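You operate a simulated robot arm through the tools that you are given. There is no shell and no other tool.

The job below is to be done with a simulated robot arm. You get a single attempt, and the scene is never put back.

JOB
Put things in order on the bench top above the tape drawer. At the end: the pink cartridge from the bench top above the tape drawer stands where the blue cartridge stood; the clear medium beaker from the bench top above the tape drawer stands where the clear funnel stood; the blue cartridge stands where the clear medium beaker stood; the clear funnel stands on top of the white box (marked "NUTS"); whatever was shut is shut again. Leave all else as you found it, and nothing knocked over.

Only the result counts: the job must be done as asked and must still hold three seconds after the hand-in. Knocking over, shifting, dropping, spilling or breaking anything else fails it.

ROBOT AND FRAMES
A 6-joint arm with a two-finger parallel gripper, fixed in place. Base frame: the origin is at the foot of the arm, x ahead of it, y to its left, z up; the work surface is at about z = 0. Readings come in mm, rad, newtons and seconds.
With the tool pointing down near the work surface it reaches from about 180 to 460 mm from the base axis. Its first joint turns from -1.222 to 1.222 rad. Payload 1.9 kg.
The TCP is the grasp point between the finger pads, 23 mm short of the fingertips. In the tool frame z runs along the fingers and y along their closing line. The gripper opens to 94 mm. The fingers are 38 mm wide and 10 mm thick; the gripper's body (54 by 96 mm) begins 39 mm behind the TCP.
Orientation is that of the tool frame in the base frame, as a unit quaternion [x, y, z, w]. With the fingers straight down and closing along the base's y, the tool's x points along the base's -x, its y along +y and its z along -z.

CONTROLS
- The arm moves only by the tool step_arm. Its argument "plan" is a list that holds one entry, the list of rows, each a list of 7 numbers: the shift along the tool's x, y, z in m, then the turn, a rotation vector about the tool's x, y, z in degrees, then the gripper command, from -1 (shut) to 1 (fully open), values between in proportion. In form: [[[dx, dy, dz, wx, wy, wz, gripper], ...]]. A call has 1 to 20 rows; each row is the pose to reach, as a shift and turn from the pose commanded when the call began, along the tool's axes at that moment. A row lasts 0.2 s, in which the tool goes at most 50 mm and 0.15 rad; a call with a longer step from one row to the next is refused whole, and so is a gripper value outside its range. Where a pose cannot be reached the arm comes as near as it can. A force on the tool above 40 N (or 10 N above the force at the start of the call, whichever is more), or a blocked arm, ends the call early, and 0.2 s more pass. Each finger travels about 108 mm/s and halts on what it meets, pressing with about 31 N; the grip force reading is that of the motor and also rises with nothing between the fingers. The clock runs only during rows and for 0.2 s after the last one: add rows that repeat a pose to give the fingers time. The reply holds the time, the measured pose of the TCP, the force on the tool along the base axes, the opening and the grip force, in the units named above and with some noise, with the torque about the TCP (base axes, N m) and any sound that the robot's microphone picked up.
- Cameras (640 x 400 px; columns grow to the right, rows downward): "scene" is fixed at [70.1, 298.4, 429.6]; the picture's right is [-0.69, -0.73, 0.00], its down [-0.42, 0.40, -0.81] and it looks along [0.59, -0.56, -0.58] (base axes); focal length 254 px, centre (320, 200). "wrist" rides on the gripper at [86, 16, -74] in the tool frame; the picture's right is [-0.18, 0.98, 0.00], its down [-0.58, -0.11, -0.81] and it looks along [-0.79, -0.15, 0.59] (tool axes); focal length 243 px, centre (320, 200). There is no depth. A picture from a camera that has moved, and an enlarged one, comes with that camera's place and axes in the base frame and with its lens. The place of the scene camera against the robot may be out by one fixed shift of up to 25 mm in any direction.
- snapshot(camera): a new picture of that camera. The clock stands still meanwhile.
- close_up(camera, box): a new picture of the part [left, top, right, bottom] of that camera's present view, enlarged. The clock stands still meanwhile.
- finish_job(): hands the job in; it is judged then, once.

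Places have to be worked out from the pictures, the camera data and where the tool is seen. Open the gripper and draw the arm clear of the work before you hand the job in, unless the task says otherwise.

The tools are called after "Request:" as a command line: name --argument value ..., lists and objects as JSON in quotes. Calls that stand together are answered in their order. step_arm: Moves the arm, as the interface text tells. Its arguments: {"type":"object","properties":{"plan":{"type":"array"}},"required":["plan"]} The other tools are called the same way: snapshot (camera) takes a picture; close_up (camera, box) takes an enlarged picture of a part of a camera's view; finish_job () hands the job in.

At the start:

```text
time: 0.0
position: [366.0, 52.1, 276.1]
tcp_rot: [0.0, 1.0, 0.0, 0.0]
contact_force: [0.9, -0.1, 0.1]
torque: [-0.01, 0.03, 0.0]
finger_gap: 93.8
gripper_force: 0.1
```

scene: 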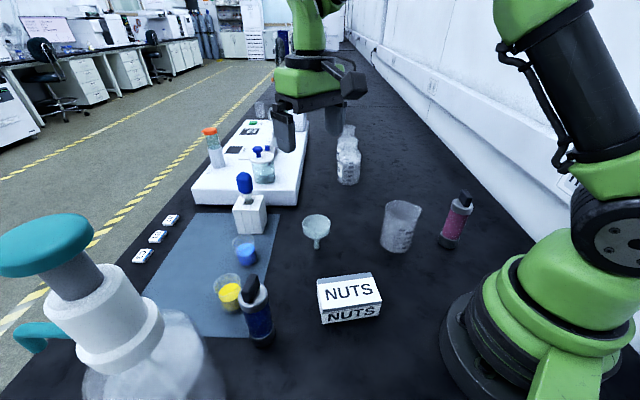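
wrist: 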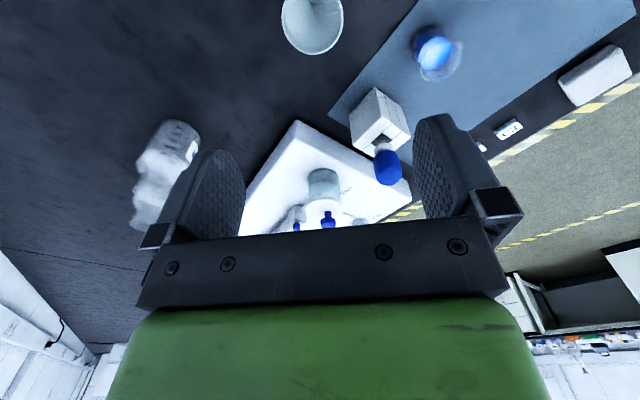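

I'll begin by looking closely at the objects in the scene camera.

Request:
close_up --camera "scene" --box '[280, 170, 500, 340]'

Request:
close_up --camera "scene" --box '[130, 90, 330, 215]'

Request:
close_up --camera "scene" --box '[120, 200, 400, 375]'

Request:
close_up --camera "wrist" --box '[120, 0, 640, 300]'

```text
2.35 times, centred on (390, 255) of scene
camera zoom: at [70.1, 298.4, 429.6], right [-0.69, -0.73, 0.0], down [-0.42, 0.4, -0.81], along [0.59, -0.56, -0.58], focal length 597 px, centre (155, 71)
```

zoom: 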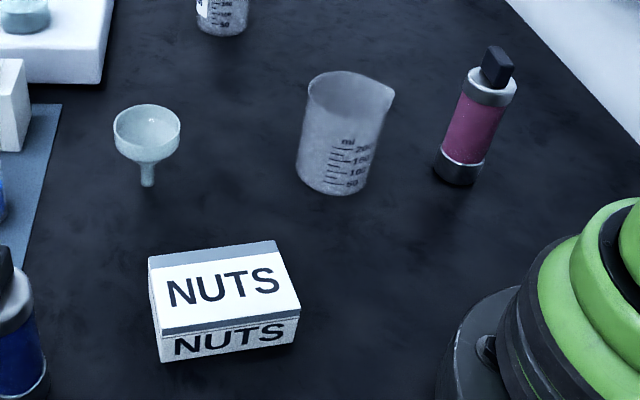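

```text
3.20 times, centred on (230, 152) of scene
camera zoom: at [70.1, 298.4, 429.6], right [-0.69, -0.73, 0.0], down [-0.42, 0.4, -0.81], along [0.59, -0.56, -0.58], focal length 812 px, centre (608, 352)
```

zoom: 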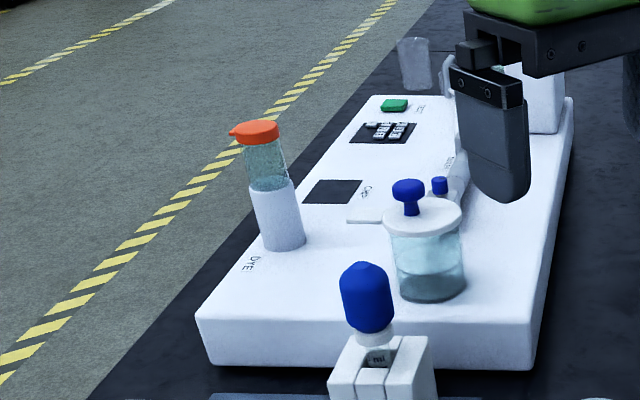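

```text
2.29 times, centred on (260, 288) of scene
camera zoom: at [70.1, 298.4, 429.6], right [-0.69, -0.73, 0.0], down [-0.42, 0.4, -0.81], along [0.59, -0.56, -0.58], focal length 580 px, centre (457, 0)
```

zoom: 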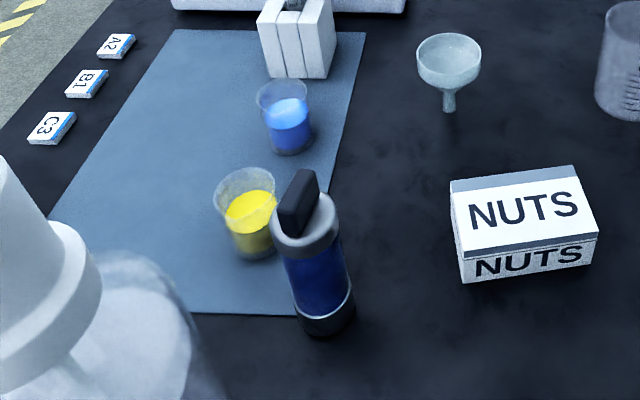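

```text
1.23 times, centred on (380, 150) of wrist
camera zoom: at [279.6, 70.0, 350.3], right [0.18, 0.98, 0.0], down [0.58, -0.11, 0.81], along [0.79, -0.15, -0.59], focal length 299 px, centre (246, 262)
```

zoom: 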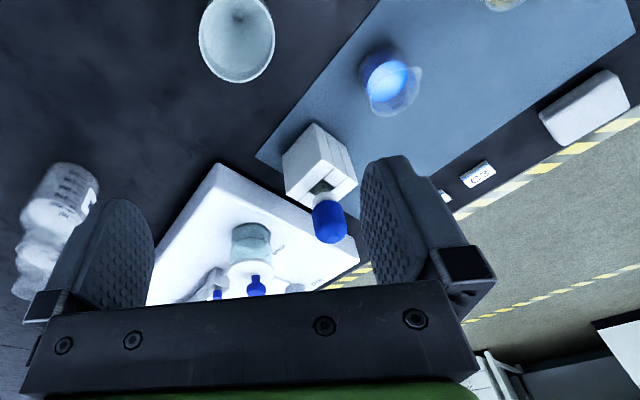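

The gripper stands high and clear. I judge the funnel to be near (372, 21), the beaker near (248, -114), the pink cartridge near (172, -214), the blue cartridge near (287, 224) and the NUTS box near (232, 75). I'll draw the hand back at height so the wrist camera can see them better.

Request:
step_arm --plan '[[[0.04, -0.01, -0.01, 0, 0, 0, 1], [0.08, -0.02, -0.02, 0, 0, 0, 1], [0.11, -0.03, -0.03, 0, 0, 0, 1], [0.11, -0.03, -0.03, 0, 0, 0, 1]]]'

```text
time: 1.0
position: [254.8, 25.0, 303.8]
tcp_rot: [0.0, 1.0, 0.001, 0.001]
contact_force: [0.1, -0.3, 0.6]
torque: [-0.02, 0.03, 0.01]
finger_gap: 94.2
gripper_force: 0.1
```

The hand is at about (255, 23, 305). I take pictures from both cameras there.

Request:
snapshot --camera "wrist"

Request:
snapshot --camera "scene"

Request:
close_up --camera "wrist" --box '[220, 0, 420, 125]'

```text
taken
camera wrist: at [167.6, 41.3, 378.0], right [0.18, 0.98, 0.0], down [0.58, -0.11, 0.81], along [0.79, -0.15, -0.59], focal length 243 px, centre (320, 200)
```

wrist: 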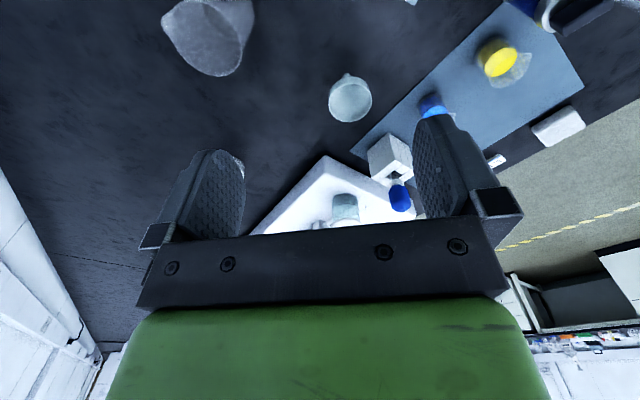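

```text
taken
```

scene: 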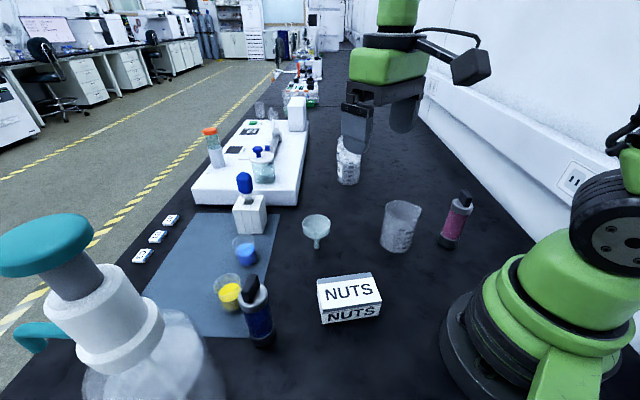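

```text
3.20 times, centred on (320, 62) of wrist
camera zoom: at [167.6, 41.3, 378.0], right [0.18, 0.98, 0.0], down [0.58, -0.11, 0.81], along [0.79, -0.15, -0.59], focal length 776 px, centre (320, 640)
```

zoom: 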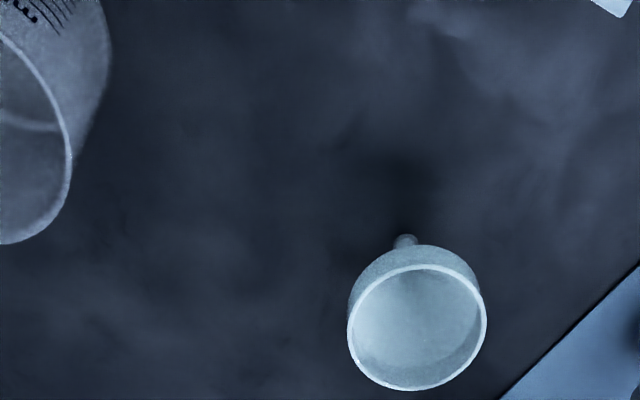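

The wrist camera puts the funnel's stem at about (362, 47), with a 60 mm rim at a height of about 74. That differs from the scene estimate by the camera's unknown shift. I'll turn the hand so the wrist camera looks along -y at the beaker and the pink cartridge.

Request:
step_arm --plan '[[[0, 0, -0.005, 0, 0, 8.2, 1], [0, 0, -0.01, 0, 0, 16.4, 1], [0, 0, -0.015, 0, 0, 24.6, 1], [0, 0, -0.02, 0, 0, 32.8, 1], [0, 0, -0.02, 0, 0, 41, 1], [0, 0, -0.02, 0, 0, 49.2, 1], [0, 0, -0.02, 0, 0, 57.4, 1], [0, 0, -0.02, 0, 0, 65.6, 1], [0, 0, -0.02, 0, 0, 73.8, 1], [0, 0, -0.02, 0, 0, 82, 1], [0, 0, -0.02, 0, 0, 90, 1], [0, 0, -0.02, 0, 0, 90, 1], [0, 0, -0.02, 0, 0, 90, 1]]]'

Request:
snapshot --camera "wrist"

Request:
close_up --camera "wrist" --box '[240, 30, 400, 130]'

Request:
snapshot --camera "scene"

```text
time: 3.8
position: [256.1, 23.9, 325.9]
tcp_rot: [0.707, 0.708, 0.0, 0.0]
contact_force: [0.2, -0.7, 0.6]
torque: [-0.04, -0.01, 0.03]
finger_gap: 94.3
gripper_force: 0.0
```

```text
taken
camera wrist: at [272.8, 110.7, 400.6], right [0.98, -0.18, 0.0], down [-0.11, -0.58, 0.81], along [-0.15, -0.79, -0.59], focal length 243 px, centre (320, 200)
```

wrist: 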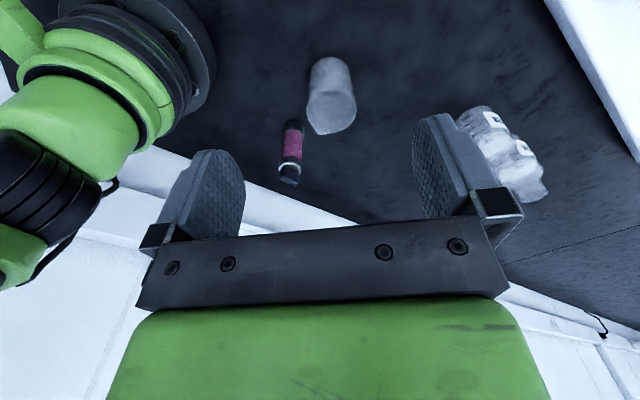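

```text
4.00 times, centred on (320, 80) of wrist
camera zoom: at [272.8, 110.7, 400.6], right [0.98, -0.18, 0.0], down [-0.11, -0.58, 0.81], along [-0.15, -0.79, -0.59], focal length 970 px, centre (320, 680)
```

zoom: 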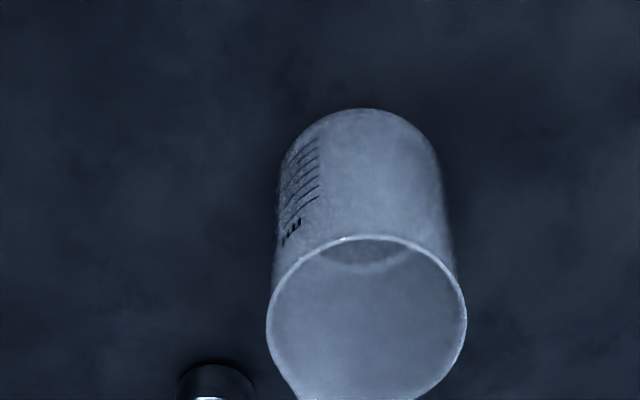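

```text
taken
```

scene: 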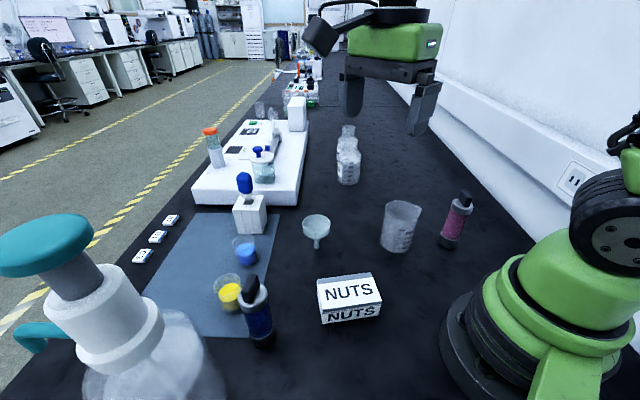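

From this view the beaker's base is at about (251, -96), with a height of about 88 and a rim of about 72 mm. I zoom in on the pink cartridge next.

Request:
close_up --camera "wrist" --box '[230, 100, 358, 200]'

Request:
close_up --camera "scene" --box '[370, 180, 482, 250]'

Request:
close_up --camera "scene" --box '[200, 265, 312, 355]'

Request:
close_up --camera "scene" --box '[290, 205, 402, 275]'

Request:
close_up --camera "scene" --box '[300, 260, 412, 330]'

```text
4.00 times, centred on (294, 150) of wrist
camera zoom: at [272.8, 110.7, 400.6], right [0.98, -0.18, 0.0], down [-0.11, -0.58, 0.81], along [-0.15, -0.79, -0.59], focal length 970 px, centre (424, 400)
```

zoom: 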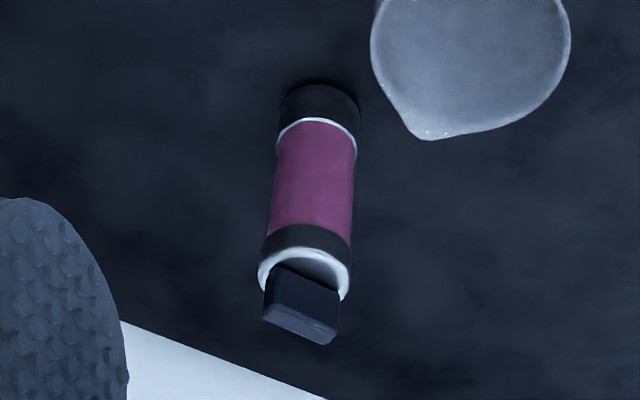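

```text
5.71 times, centred on (426, 215) of scene
camera zoom: at [70.1, 298.4, 429.6], right [-0.69, -0.73, 0.0], down [-0.42, 0.4, -0.81], along [0.59, -0.56, -0.58], focal length 1450 px, centre (-286, 114)
```

zoom: 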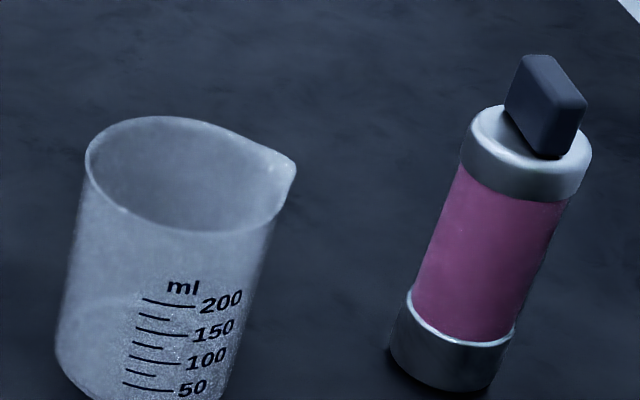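

```text
4.44 times, centred on (256, 310) of scene
camera zoom: at [70.1, 298.4, 429.6], right [-0.69, -0.73, 0.0], down [-0.42, 0.4, -0.81], along [0.59, -0.56, -0.58], focal length 1128 px, centre (604, -289)
```

zoom: 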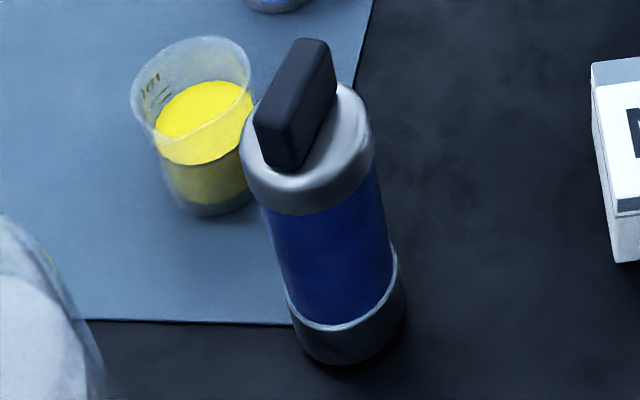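

```text
5.71 times, centred on (346, 240) of scene
camera zoom: at [70.1, 298.4, 429.6], right [-0.69, -0.73, 0.0], down [-0.42, 0.4, -0.81], along [0.59, -0.56, -0.58], focal length 1450 px, centre (171, -29)
```

zoom: 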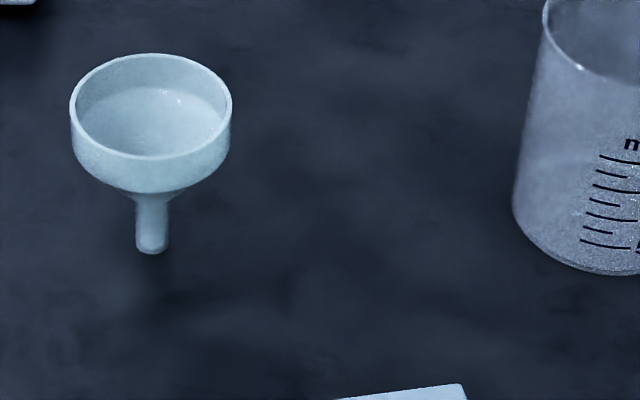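

```text
5.71 times, centred on (356, 295) of scene
camera zoom: at [70.1, 298.4, 429.6], right [-0.69, -0.73, 0.0], down [-0.42, 0.4, -0.81], along [0.59, -0.56, -0.58], focal length 1450 px, centre (114, -343)
```

zoom: 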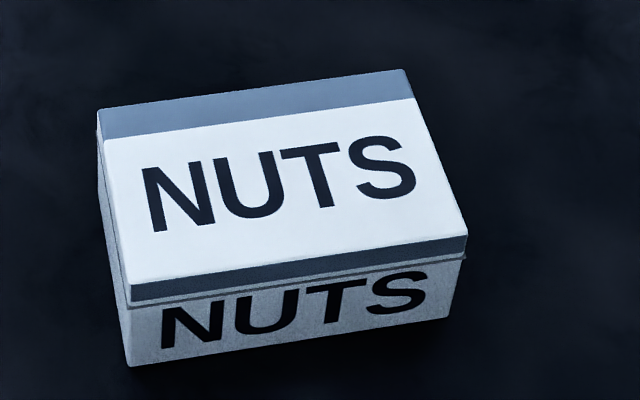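

The wrist views put the pink cartridge at about (164, -185), with its cap ring at a height of about 102. Comparing both cameras, the scene camera is off by roughly (-8, +24) mm. Next I turn to look at the blue cartridge and its neighbours.

Request:
step_arm --plan '[[[0.009, -0.004, 0, 0, 0, -8.2, 1], [0.018, -0.009, 0, 0, 0, -16.4, 1], [0.027, -0.013, 0, 0, 0, -24.6, 1], [0.036, -0.017, 0, 0, 0, -32.8, 1], [0.045, -0.022, 0, 0, 0, -41, 1], [0.054, -0.026, 0, 0, 0, -49.2, 1], [0.063, -0.03, 0, 0, 0, -57.4, 1], [0.072, -0.035, 0, 0, 0, -65.6, 1], [0.081, -0.039, 0, 0, 0, -73.8, 1], [0.09, -0.043, 0, 0, 0, -82, 1], [0.099, -0.048, 0, 0, 0, -90.2, 1], [0.108, -0.052, 0, 0, 0, -98.4, 1], [0.117, -0.056, 0, 0, 0, -106.6, 1], [0.126, -0.061, 0, 0, 0, -114.8, 1], [0.135, -0.065, 0, 0, 0, -123, 1], [0.142, -0.069, 0, 0, 0, -131.2, 1], [0.142, -0.069, 0, 0, 0, -131.2, 1], [0.142, -0.069, 0, 0, 0, -131.2, 1]]]'

Request:
snapshot --camera "wrist"

Request:
snapshot --camera "scene"

```text
time: 7.6
position: [186.4, 164.5, 325.9]
tcp_rot: [-0.353, 0.936, 0.0, 0.0]
contact_force: [-0.2, 0.1, 0.8]
torque: [0.0, 0.02, -0.03]
finger_gap: 94.1
gripper_force: 0.1
```

```text
taken
camera wrist: at [110.3, 120.3, 400.6], right [-0.51, 0.86, 0.0], down [0.51, 0.3, 0.81], along [0.69, 0.41, -0.59], focal length 243 px, centre (320, 200)
```

wrist: 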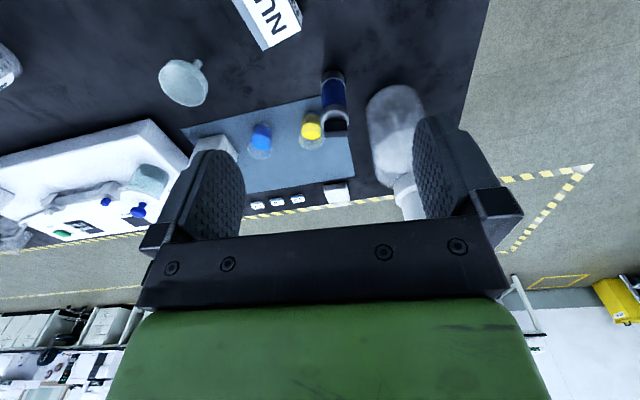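

```text
taken
```

scene: 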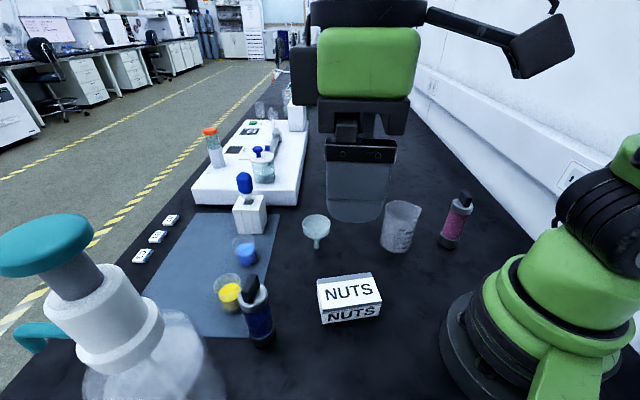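

The blue cartridge, the yellow beaker and the large pump bottle are now all in view. I zoom in to measure their places and the gaps between them.

Request:
close_up --camera "wrist" --box '[280, 55, 440, 155]'

Request:
close_up --camera "wrist" --box '[140, 0, 300, 100]'

Request:
close_up --camera "wrist" --box '[220, 0, 380, 100]'

```text
4.00 times, centred on (360, 105) of wrist
camera zoom: at [110.3, 120.3, 400.6], right [-0.51, 0.86, 0.0], down [0.51, 0.3, 0.81], along [0.69, 0.41, -0.59], focal length 970 px, centre (160, 580)
```

zoom: 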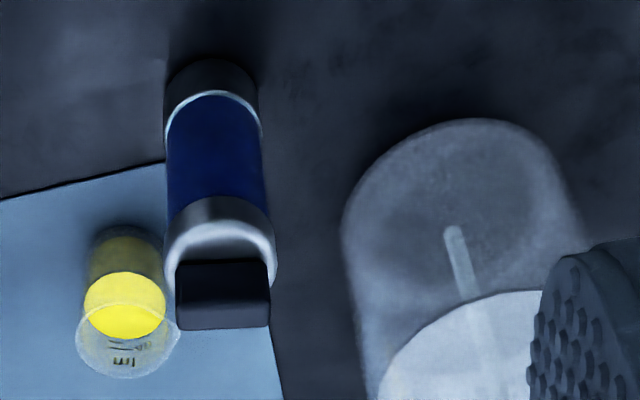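

```text
4.00 times, centred on (220, 50) of wrist
camera zoom: at [110.3, 120.3, 400.6], right [-0.51, 0.86, 0.0], down [0.51, 0.3, 0.81], along [0.69, 0.41, -0.59], focal length 970 px, centre (720, 800)
```

zoom: 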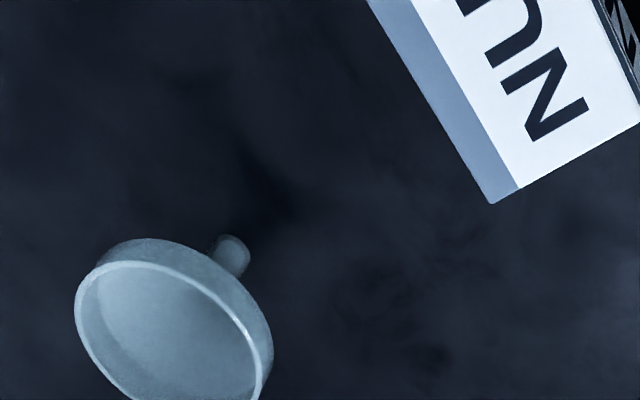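

```text
4.00 times, centred on (300, 50) of wrist
camera zoom: at [110.3, 120.3, 400.6], right [-0.51, 0.86, 0.0], down [0.51, 0.3, 0.81], along [0.69, 0.41, -0.59], focal length 970 px, centre (400, 800)
```

zoom: 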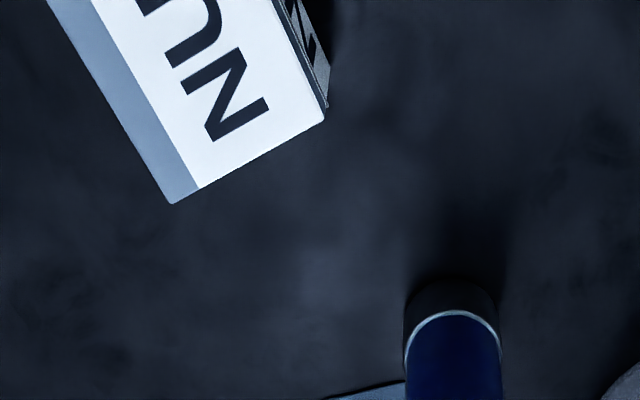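

I now have these places, and both views agree on the funnel at about (362.5, 47):

| Item | Place | Notes |
|---|---|---|
| Blue cartridge | (281, 249) | about 130 tall |
| Yellow beaker | (367, 254) | |
| Pump bottle | (254–270, 386) | |
| NUTS box, centre of top | (225, 101) | top at z ≈ 40 |

I move above the funnel at z = 200 with the hand squared to the base.

Request:
step_arm --plan '[[[-0.0054, -0.0205, 0.0126, 0, 0, 4.13, 1], [-0.0109, -0.041, 0.0252, 0, 0, 8.26, 1], [-0.0163, -0.0615, 0.0378, 0, 0, 12.39, 1], [-0.0218, -0.082, 0.0504, 0, 0, 16.52, 1], [-0.0272, -0.1025, 0.063, 0, 0, 20.65, 1], [-0.0326, -0.123, 0.0756, 0, 0, 24.78, 1], [-0.0381, -0.1434, 0.0882, 0, 0, 28.91, 1], [-0.0435, -0.1639, 0.1008, 0, 0, 33.04, 1], [-0.049, -0.1844, 0.1134, 0, 0, 37.17, 1], [-0.0544, -0.2049, 0.126, 0, 0, 41.3, 1], [-0.0544, -0.2049, 0.126, 0, 0, 41.3, 1], [-0.0544, -0.2049, 0.126, 0, 0, 41.3, 1]]]'

Request:
snapshot --camera "wrist"

Request:
snapshot --camera "scene"

```text
time: 10.2
position: [364.1, 47.2, 199.2]
tcp_rot: [0.001, 1.0, 0.0, 0.0]
contact_force: [-0.4, -0.4, 0.0]
torque: [0.03, 0.0, -0.01]
finger_gap: 93.9
gripper_force: 0.0
```

```text
taken
camera wrist: at [277.3, 64.9, 274.1], right [0.19, 0.98, 0.0], down [0.58, -0.11, 0.81], along [0.79, -0.15, -0.59], focal length 243 px, centre (320, 200)
```

wrist: 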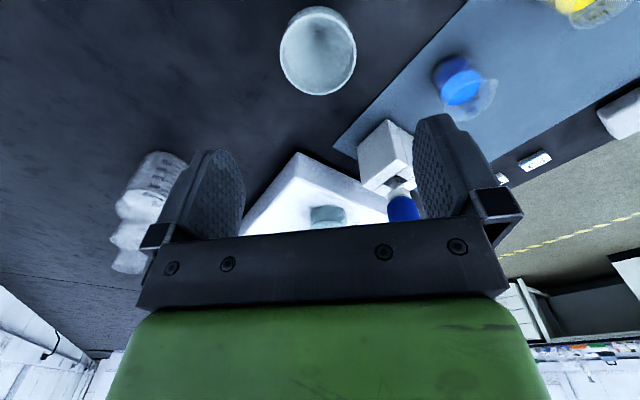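

```text
taken
```

scene: 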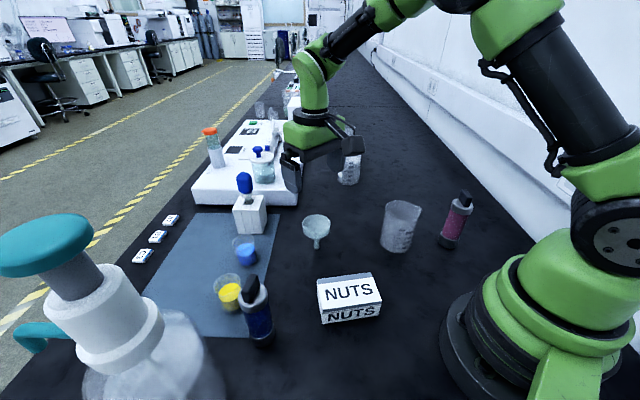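

The hand is at about (364, 48, 200) and the rim still reads near (361, 48). I zoom in to centre the grip accurately.

Request:
close_up --camera "wrist" --box '[240, 0, 400, 100]'

```text
4.00 times, centred on (320, 50) of wrist
camera zoom: at [277.3, 64.9, 274.1], right [0.19, 0.98, 0.0], down [0.58, -0.11, 0.81], along [0.79, -0.15, -0.59], focal length 970 px, centre (320, 800)
```

zoom: 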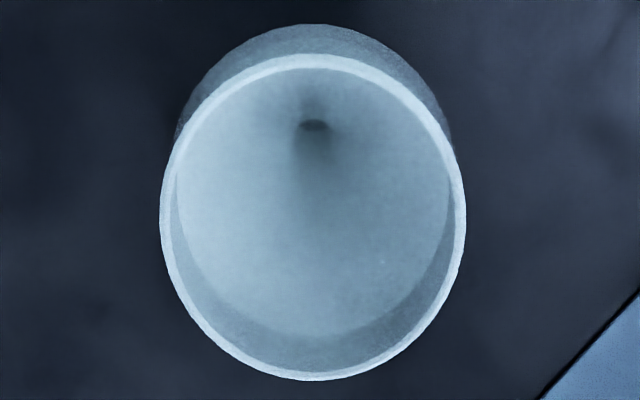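

The rim centre reads (361, 48) and the fingers straddle it with about 17 mm to spare on each side. I descend to z ≈ 63, keeping the fingers open.

Request:
step_arm --plan '[[[0.0025, 0, 0.02, 0, 0, 0, 1], [0.0025, 0, 0.04, 0, 0, 0, 1], [0.0025, 0, 0.06, 0, 0, 0, 1], [0.0025, 0, 0.08, 0, 0, 0, 1], [0.0025, 0, 0.1, 0, 0, 0, 1], [0.0025, 0, 0.115, 0, 0, 0, 1], [0.0025, 0, 0.128, 0, 0, 0, 1], [0.0025, 0, 0.136, 0, 0, 0, 1], [0.0025, 0, 0.136, 0, 0, 0, 1]]]'

Request:
snapshot --camera "wrist"

Request:
close_up --camera "scene" --box '[240, 150, 400, 270]'

```text
time: 12.2
position: [361.6, 45.1, 64.0]
tcp_rot: [0.001, 1.0, 0.001, 0.0]
contact_force: [0.2, 0.2, -0.5]
torque: [-0.01, 0.0, 0.03]
finger_gap: 93.9
gripper_force: 0.1
```

```text
taken
camera wrist: at [274.0, 62.7, 139.0], right [0.19, 0.98, 0.0], down [0.58, -0.11, 0.81], along [0.79, -0.15, -0.59], focal length 243 px, centre (320, 200)
```

wrist: 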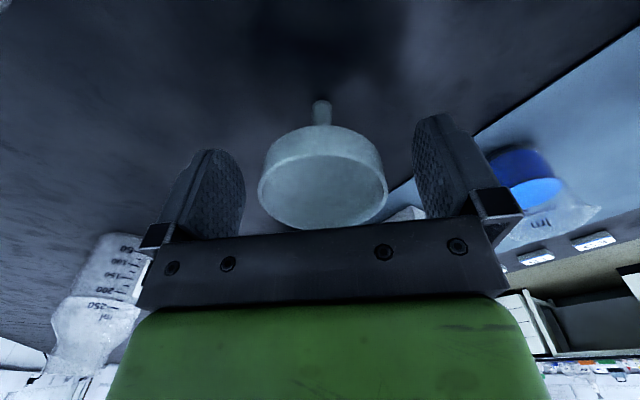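

```text
3.33 times, centred on (320, 210) of scene
camera zoom: at [70.1, 298.4, 429.6], right [-0.69, -0.73, 0.0], down [-0.42, 0.4, -0.81], along [0.59, -0.56, -0.58], focal length 846 px, centre (320, 167)
```

zoom: 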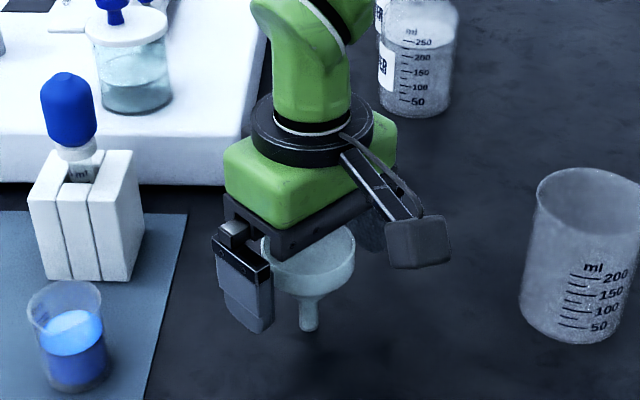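

The rim shows at column 322.5, against 320 for the grip point, so the funnel sits about 1.2 mm toward +y. I correct for that, then close gradually.

Request:
step_arm --plan '[[[0, 0.0012, 0, 0, 0, 0, 0.7], [0, 0.0012, 0, 0, 0, 0, 0.45], [0, 0.0012, 0, 0, 0, 0, 0.36], [0, 0.0012, 0, 0, 0, 0, 0.32], [0, 0.0012, 0, 0, 0, 0, 0.29], [0, 0.0012, 0, 0, 0, 0, 0.26], [0, 0.0012, 0, 0, 0, 0, 0.22], [0, 0.0012, 0, 0, 0, 0, 0.15], [0, 0.0012, 0, 0, 0, 0, 0.0], [0, 0.0012, 0, 0, 0, 0, -0.3], [0, 0.0012, 0, 0, 0, 0, -0.3]]]'

Request:
snapshot --camera "wrist"

Request:
close_up --camera "scene" --box '[240, 150, 400, 270]'

```text
time: 14.6
position: [359.4, 47.6, 64.4]
tcp_rot: [0.001, 1.0, 0.0, 0.0]
contact_force: [0.1, -0.2, 0.2]
torque: [0.01, 0.02, -0.01]
finger_gap: 58.6
gripper_force: 30.7
```

```text
taken
camera wrist: at [273.3, 64.1, 138.9], right [0.19, 0.98, 0.0], down [0.58, -0.11, 0.81], along [0.79, -0.15, -0.59], focal length 243 px, centre (320, 200)
```

wrist: 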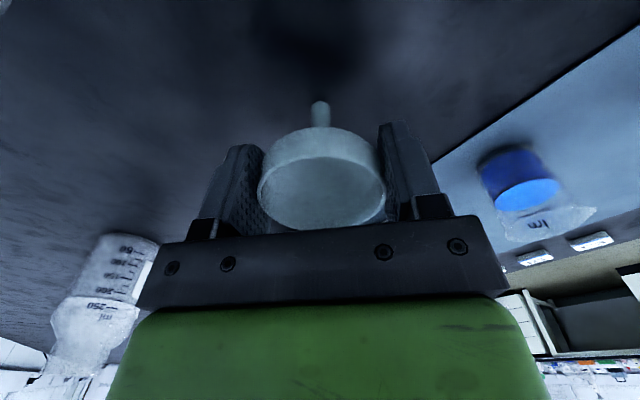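

```text
3.33 times, centred on (320, 210) of scene
camera zoom: at [70.1, 298.4, 429.6], right [-0.69, -0.73, 0.0], down [-0.42, 0.4, -0.81], along [0.59, -0.56, -0.58], focal length 846 px, centre (320, 167)
```

zoom: 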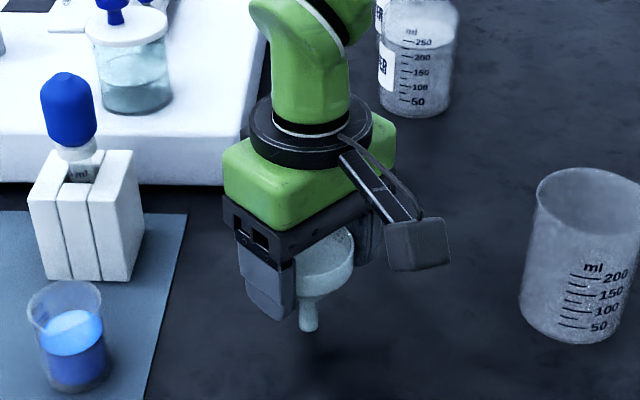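

The funnel is held, with a 58.6 mm gap at 31 N, and the tool was at z ≈ 64 with the stem on the bench. I lift it 100 mm and carry it over the NUTS box.

Request:
step_arm --plan '[[[0, 0, -0.005, 0, 0, 0, -0.3], [0, 0, -0.015, 0, 0, 0, -0.3], [0, 0, -0.03, 0, 0, 0, -0.3], [0, 0, -0.05, 0, 0, 0, -0.3], [0, 0, -0.075, 0, 0, 0, -0.3], [0.008, 0.003, -0.1, 0, 0, 0, -0.3], [0.028, 0.011, -0.1, 0, 0, 0, -0.3], [0.052, 0.02, -0.1, 0, 0, 0, -0.3], [0.077, 0.03, -0.1, 0, 0, 0, -0.3], [0.1, 0.039, -0.1, 0, 0, 0, -0.3], [0.12, 0.047, -0.1, 0, 0, 0, -0.3], [0.132, 0.052, -0.1, 0, 0, 0, -0.3], [0.136, 0.054, -0.1, 0, 0, 0, -0.3], [0.136, 0.054, -0.1, 0, 0, 0, -0.3], [0.136, 0.054, -0.1, 0, 0, 0, -0.3]]]'

Request:
snapshot --camera "wrist"

Request:
snapshot --camera "scene"

```text
time: 17.8
position: [224.3, 101.8, 165.4]
tcp_rot: [0.001, 1.0, 0.001, 0.0]
contact_force: [0.2, 0.0, -0.6]
torque: [0.01, -0.02, 0.01]
finger_gap: 58.6
gripper_force: 30.7
```

```text
taken
camera wrist: at [138.1, 119.4, 239.7], right [0.19, 0.98, 0.0], down [0.58, -0.11, 0.81], along [0.79, -0.15, -0.59], focal length 243 px, centre (320, 200)
```

wrist: 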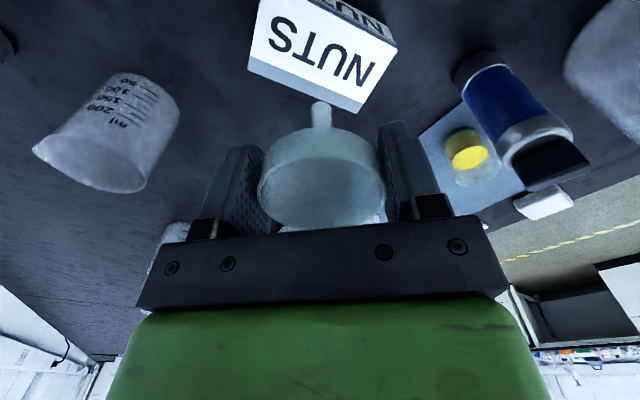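

```text
taken
```

scene: 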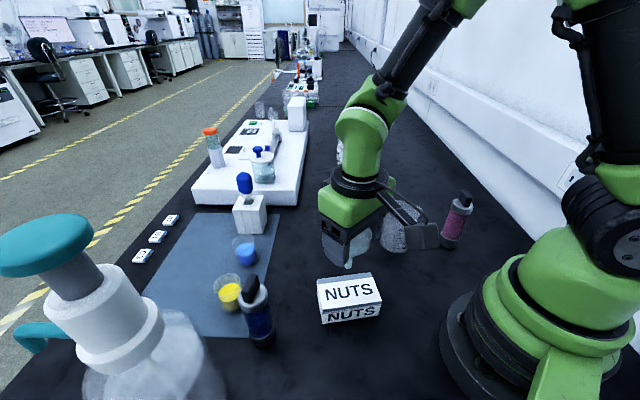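

The funnel hangs steady above the box. I zoom in to find the box top's centre beneath it.

Request:
close_up --camera "wrist" --box '[225, 0, 417, 120]'

Request:
close_up --camera "scene" --box '[300, 200, 460, 330]'

```text
3.33 times, centred on (321, 60) of wrist
camera zoom: at [138.1, 119.4, 239.7], right [0.19, 0.98, 0.0], down [0.58, -0.11, 0.81], along [0.79, -0.15, -0.59], focal length 809 px, centre (317, 667)
```

zoom: 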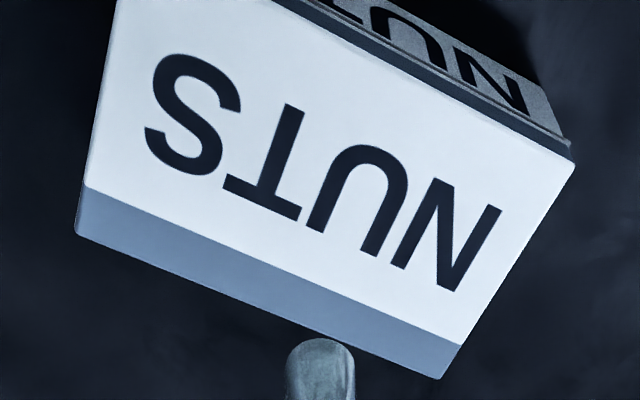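

```text
3.08 times, centred on (380, 265) of scene
camera zoom: at [70.1, 298.4, 429.6], right [-0.69, -0.73, 0.0], down [-0.42, 0.4, -0.81], along [0.59, -0.56, -0.58], focal length 781 px, centre (135, 0)
```

zoom: 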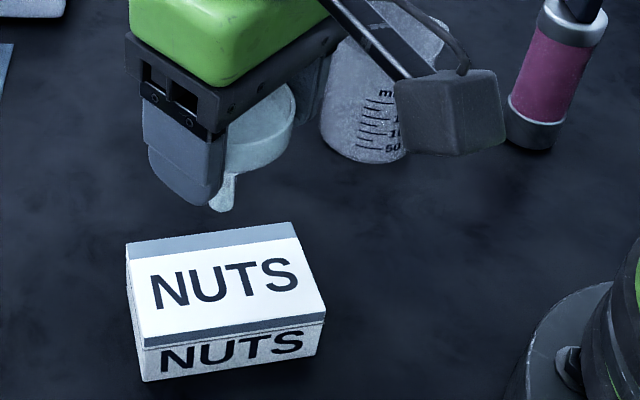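

The box top's centre reads (225, 103), right beneath the stem at about (226, 103). I lower to just above the expected contact at tool z ≈ 104.

Request:
step_arm --plan '[[[0.001, 0, 0.01, 0, 0, 0, -0.3], [0.001, 0, 0.022, 0, 0, 0, -0.3], [0.001, 0, 0.034, 0, 0, 0, -0.3], [0.001, 0, 0.044, 0, 0, 0, -0.3], [0.001, 0, 0.051, 0, 0, 0, -0.3], [0.001, 0, 0.055, 0, 0, 0, -0.3], [0.001, 0, 0.055, 0, 0, 0, -0.3]]]'

Request:
close_up --camera "scene" --box '[290, 220, 410, 330]'

Request:
snapshot --camera "wrist"

```text
time: 19.4
position: [223.9, 102.3, 109.6]
tcp_rot: [0.0, 1.0, 0.0, 0.0]
contact_force: [-2.2, -0.6, 7.3]
torque: [-0.08, 0.08, -0.01]
finger_gap: 58.6
gripper_force: 31.5
```

```text
3.64 times, centred on (350, 275) of scene
camera zoom: at [70.1, 298.4, 429.6], right [-0.69, -0.73, 0.0], down [-0.42, 0.4, -0.81], along [0.59, -0.56, -0.58], focal length 923 px, centre (211, -73)
```

zoom: 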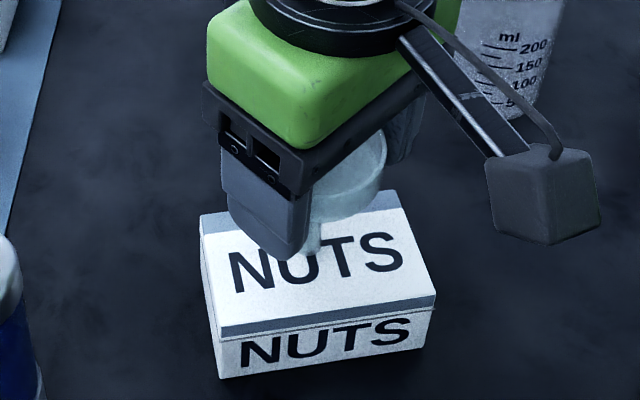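

```text
taken
camera wrist: at [137.3, 118.9, 183.8], right [0.19, 0.98, 0.0], down [0.58, -0.11, 0.81], along [0.79, -0.15, -0.59], focal length 243 px, centre (320, 200)
```

wrist: 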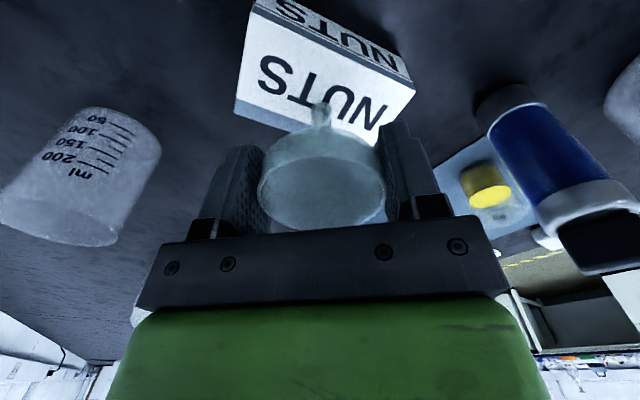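

The stem already touches at tool z ≈ 109.6 with 7 N, so the box top is at about 45 mm. I ease up a fraction of a millimetre to cut the pressure before letting go.

Request:
step_arm --plan '[[[0, 0, -0.0004, 0, 0, 0, -0.3], [0, 0, -0.0004, 0, 0, 0, -0.3]]]'

Request:
close_up --camera "scene" --box '[300, 235, 400, 330]'

```text
time: 20.0
position: [223.9, 101.6, 109.9]
tcp_rot: [0.001, 1.0, 0.0, 0.0]
contact_force: [-0.7, -0.4, -0.2]
torque: [0.03, 0.0, 0.02]
finger_gap: 58.4
gripper_force: 31.3
```

```text
4.21 times, centred on (350, 282) of scene
camera zoom: at [70.1, 298.4, 429.6], right [-0.69, -0.73, 0.0], down [-0.42, 0.4, -0.81], along [0.59, -0.56, -0.58], focal length 1068 px, centre (194, -147)
```

zoom: 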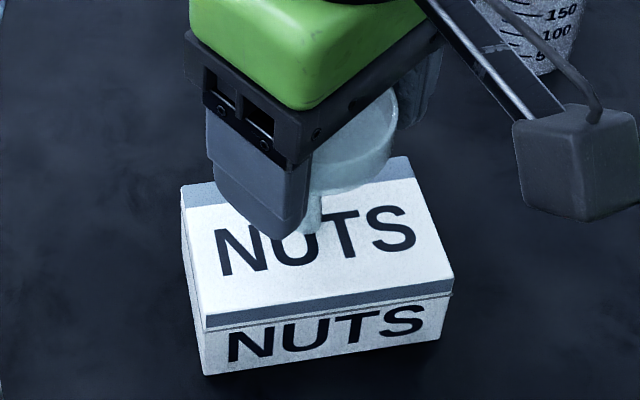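

The force is now zero, so the stem is within a hair of the surface. I lower 0.2 mm and open the fingers slowly, staying in place.

Request:
step_arm --plan '[[[0, 0, 0.0002, 0, 0, 0, -0.3], [0, 0, 0.0002, 0, 0, 0, 0.1], [0, 0, 0.0002, 0, 0, 0, 0.2], [0, 0, 0.0002, 0, 0, 0, 0.23], [0, 0, 0.0002, 0, 0, 0, 0.25], [0, 0, 0.0002, 0, 0, 0, 0.27], [0, 0, 0.0002, 0, 0, 0, 0.3], [0, 0, 0.0002, 0, 0, 0, 0.35], [0, 0, 0.0002, 0, 0, 0, 0.45], [0, 0, 0.0002, 0, 0, 0, 0.6], [0, 0, 0.0002, 0, 0, 0, 0.8], [0, 0, 0.0002, 0, 0, 0, 0.8]]]'

Request:
snapshot --camera "wrist"

Request:
close_up --camera "scene" --box '[300, 235, 400, 330]'

```text
time: 22.6
position: [222.6, 100.9, 108.8]
tcp_rot: [0.001, 1.0, 0.0, 0.0]
contact_force: [-0.3, 0.2, -0.2]
torque: [-0.01, 0.01, 0.02]
finger_gap: 84.6
gripper_force: 0.1
```

```text
taken
camera wrist: at [136.7, 118.8, 183.7], right [0.19, 0.98, 0.0], down [0.58, -0.11, 0.81], along [0.79, -0.15, -0.59], focal length 243 px, centre (320, 200)
```

wrist: 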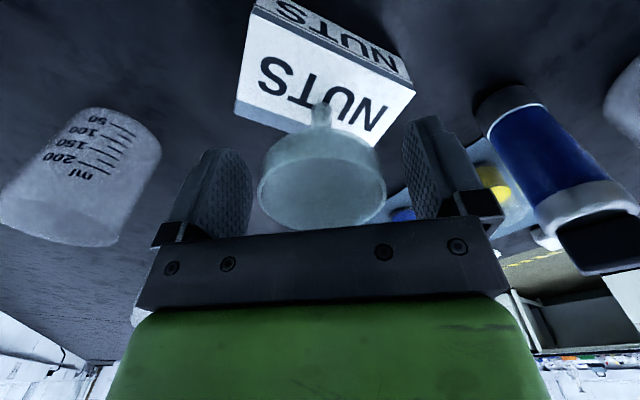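

```text
4.21 times, centred on (350, 282) of scene
camera zoom: at [70.1, 298.4, 429.6], right [-0.69, -0.73, 0.0], down [-0.42, 0.4, -0.81], along [0.59, -0.56, -0.58], focal length 1068 px, centre (194, -147)
```

zoom: 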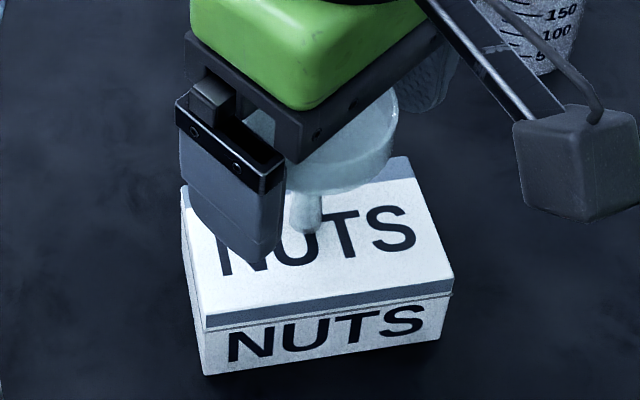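

The funnel stands free on the box and the fingers are clear of it. I raise straight up from around it.

Request:
step_arm --plan '[[[0, 0, -0.004, 0, 0, 0, 0.85], [0, 0, -0.012, 0, 0, 0, 0.9], [0, 0, -0.025, 0, 0, 0, 0.9], [0, 0, -0.04, 0, 0, 0, 0.9], [0, 0, -0.06, 0, 0, 0, 0.9], [0, 0, -0.085, 0, 0, 0, 0.9], [0, 0, -0.11, 0, 0, 0, 1], [0, 0, -0.13, 0, 0, 0, 1], [0, 0, -0.13, 0, 0, 0, 1]]]'

Request:
snapshot --camera "wrist"

Request:
snapshot --camera "scene"

```text
time: 24.6
position: [222.9, 101.1, 239.5]
tcp_rot: [0.001, 1.0, 0.0, 0.0]
contact_force: [-0.4, -1.1, 0.5]
torque: [0.02, 0.0, 0.0]
finger_gap: 94.0
gripper_force: 0.1
```

```text
taken
camera wrist: at [136.2, 118.5, 313.3], right [0.19, 0.98, 0.0], down [0.58, -0.11, 0.81], along [0.79, -0.15, -0.59], focal length 243 px, centre (320, 200)
```

wrist: 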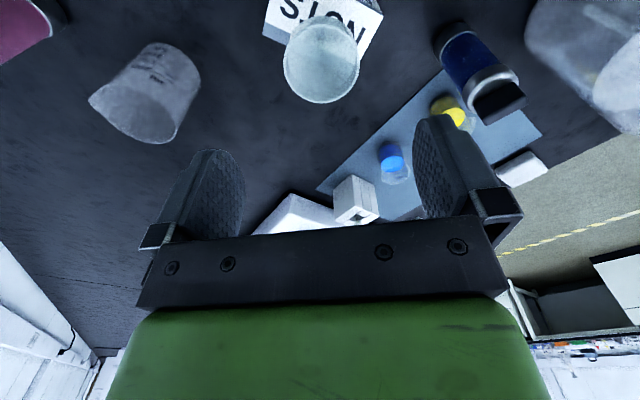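

```text
taken
```

scene: 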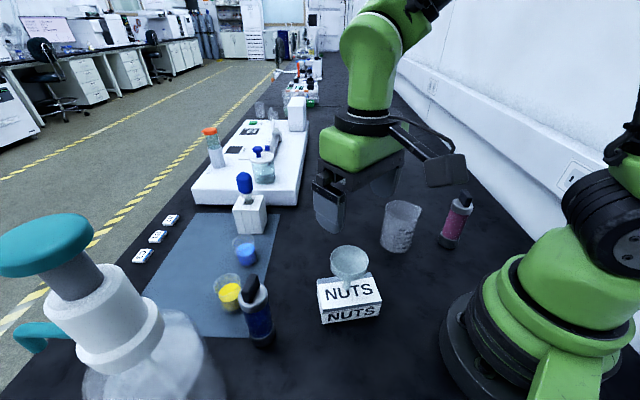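

The funnel stands steady on the NUTS box. I move above the beaker at z = 200 with a 15° yaw, which keeps the fingers off its spout.

Request:
step_arm --plan '[[[-0.003, -0.02, 0.0, 0, 0, -1.5, 1], [-0.006, -0.045, 0.005, 0, 0, -3.5, 1], [-0.01, -0.07, 0.01, 0, 0, -5.5, 1], [-0.014, -0.1, 0.016, 0, 0, -8, 1], [-0.018, -0.13, 0.022, 0, 0, -10, 1], [-0.022, -0.16, 0.03, 0, 0, -12, 1], [-0.026, -0.185, 0.036, 0, 0, -14, 1], [-0.028, -0.1975, 0.04, 0, 0, -15, 1], [-0.028, -0.1975, 0.04, 0, 0, -15, 1], [-0.028, -0.1975, 0.04, 0, 0, -15, 1]]]'

Request:
snapshot --camera "wrist"

Request:
close_up --camera "wrist" --box '[230, 0, 422, 120]'

Request:
snapshot --camera "scene"

```text
time: 26.8
position: [251.1, -94.8, 199.8]
tcp_rot: [-0.13, 0.992, 0.0, -0.001]
contact_force: [0.3, -0.2, 0.7]
torque: [0.01, 0.01, 0.01]
finger_gap: 94.4
gripper_force: 0.0
```

```text
taken
camera wrist: at [163.6, -101.3, 272.8], right [-0.08, 1.0, 0.0], down [0.59, 0.04, 0.81], along [0.8, 0.06, -0.59], focal length 243 px, centre (320, 200)
```

wrist: 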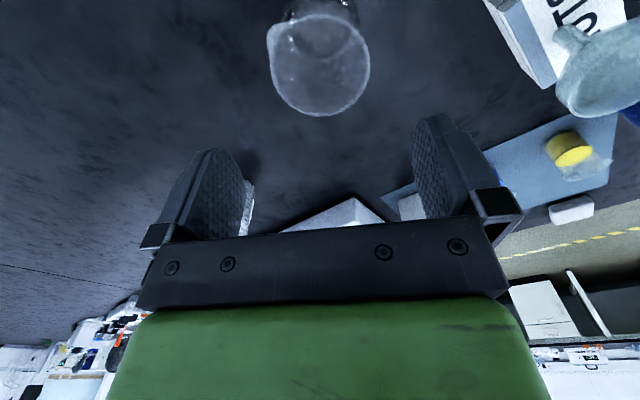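

```text
3.33 times, centred on (326, 60) of wrist
camera zoom: at [163.6, -101.3, 272.8], right [-0.08, 1.0, 0.0], down [0.59, 0.04, 0.81], along [0.8, 0.06, -0.59], focal length 809 px, centre (300, 667)
```

zoom: 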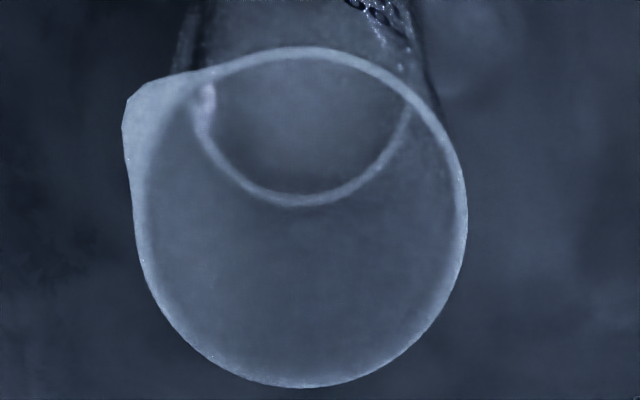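

```text
taken
```

scene: 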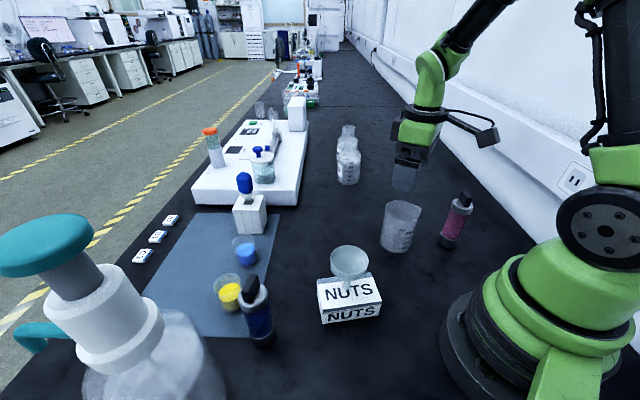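

The beaker's rim centre reads (250, -94) with a diameter of about 72.6, so the fingers have about 10 mm on each side. I descend to z ≈ 58.

Request:
step_arm --plan '[[[0.0014, 0.0007, 0.02, 0, 0, 0, 1], [0.0014, 0.0007, 0.04, 0, 0, 0, 1], [0.0014, 0.0007, 0.06, 0, 0, 0, 1], [0.0014, 0.0007, 0.075, 0, 0, 0, 1], [0.0014, 0.0007, 0.09, 0, 0, 0, 1], [0.0014, 0.0007, 0.09, 0, 0, 0, 1]]]'

Request:
snapshot --camera "wrist"

Request:
close_up --camera "scene" --box '[350, 120, 510, 270]'

```text
time: 28.2
position: [250.9, -95.1, 108.6]
tcp_rot: [-0.13, 0.992, 0.0, 0.001]
contact_force: [0.7, -0.3, 0.2]
torque: [0.01, -0.01, -0.01]
finger_gap: 94.1
gripper_force: 0.0
```

```text
taken
camera wrist: at [162.5, -101.0, 183.0], right [-0.07, 1.0, 0.0], down [0.59, 0.04, 0.81], along [0.8, 0.06, -0.59], focal length 243 px, centre (320, 200)
```

wrist: 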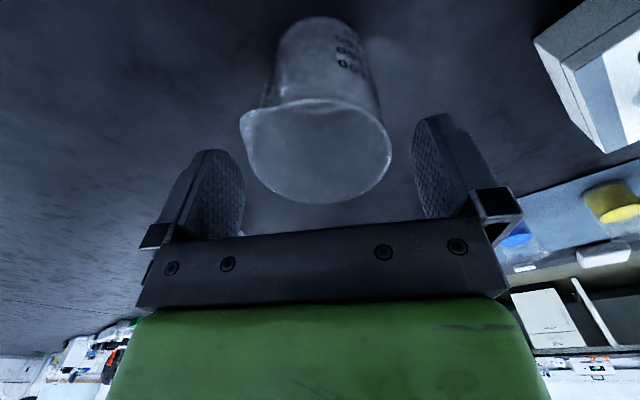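

```text
2.67 times, centred on (430, 195) of scene
camera zoom: at [70.1, 298.4, 429.6], right [-0.69, -0.73, 0.0], down [-0.42, 0.4, -0.81], along [0.59, -0.56, -0.58], focal length 677 px, centre (27, 213)
```

zoom: 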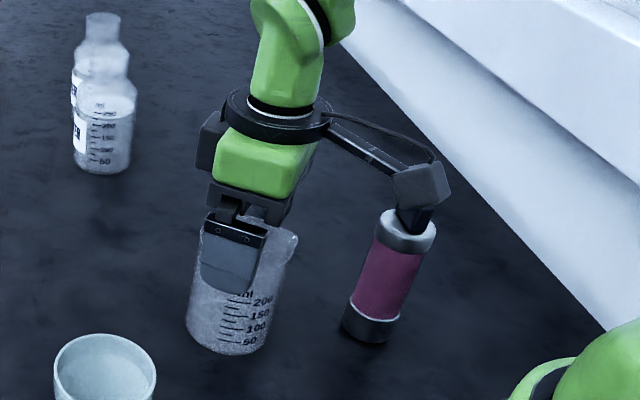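

The beaker sits centred between the fingers and the camera arm clears the pink cartridge by about 60 mm. I go down the last 50 mm.

Request:
step_arm --plan '[[[0, 0, 0.015, 0, 0, 0, 1], [0, 0, 0.03, 0, 0, 0, 1], [0, 0, 0.042, 0, 0, 0, 1], [0, 0, 0.05, 0, 0, 0, 1], [0, 0, 0.05, 0, 0, 0, 1]]]'

Request:
snapshot --camera "wrist"

Request:
close_up --camera "scene" --box '[350, 120, 510, 270]'

```text
time: 29.4
position: [249.9, -96.0, 58.3]
tcp_rot: [-0.13, 0.992, 0.0, 0.0]
contact_force: [0.1, 0.0, -1.0]
torque: [-0.01, 0.03, 0.02]
finger_gap: 94.2
gripper_force: 0.1
```

```text
taken
camera wrist: at [162.3, -101.2, 132.3], right [-0.08, 1.0, 0.0], down [0.59, 0.04, 0.81], along [0.8, 0.06, -0.59], focal length 243 px, centre (320, 200)
```

wrist: 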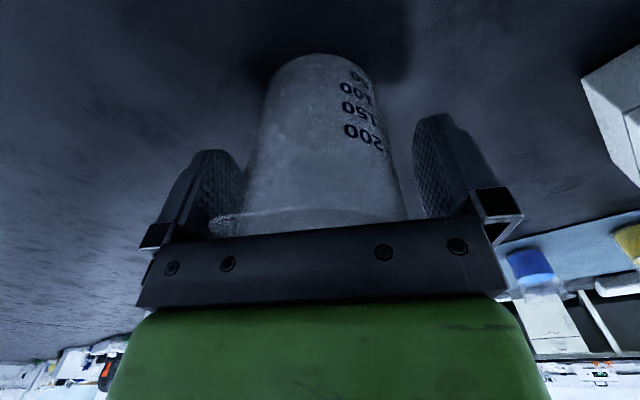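

```text
2.67 times, centred on (430, 195) of scene
camera zoom: at [70.1, 298.4, 429.6], right [-0.69, -0.73, 0.0], down [-0.42, 0.4, -0.81], along [0.59, -0.56, -0.58], focal length 677 px, centre (27, 213)
```

zoom: 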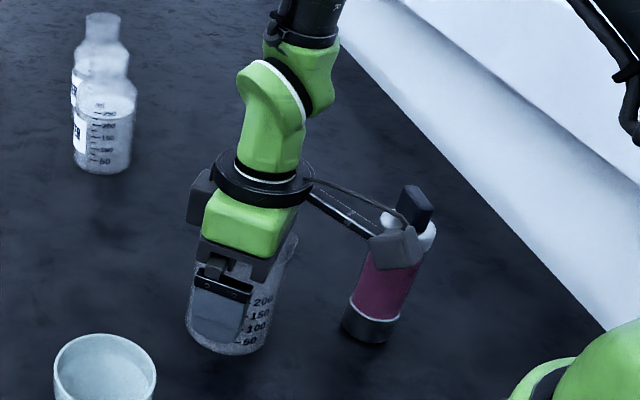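

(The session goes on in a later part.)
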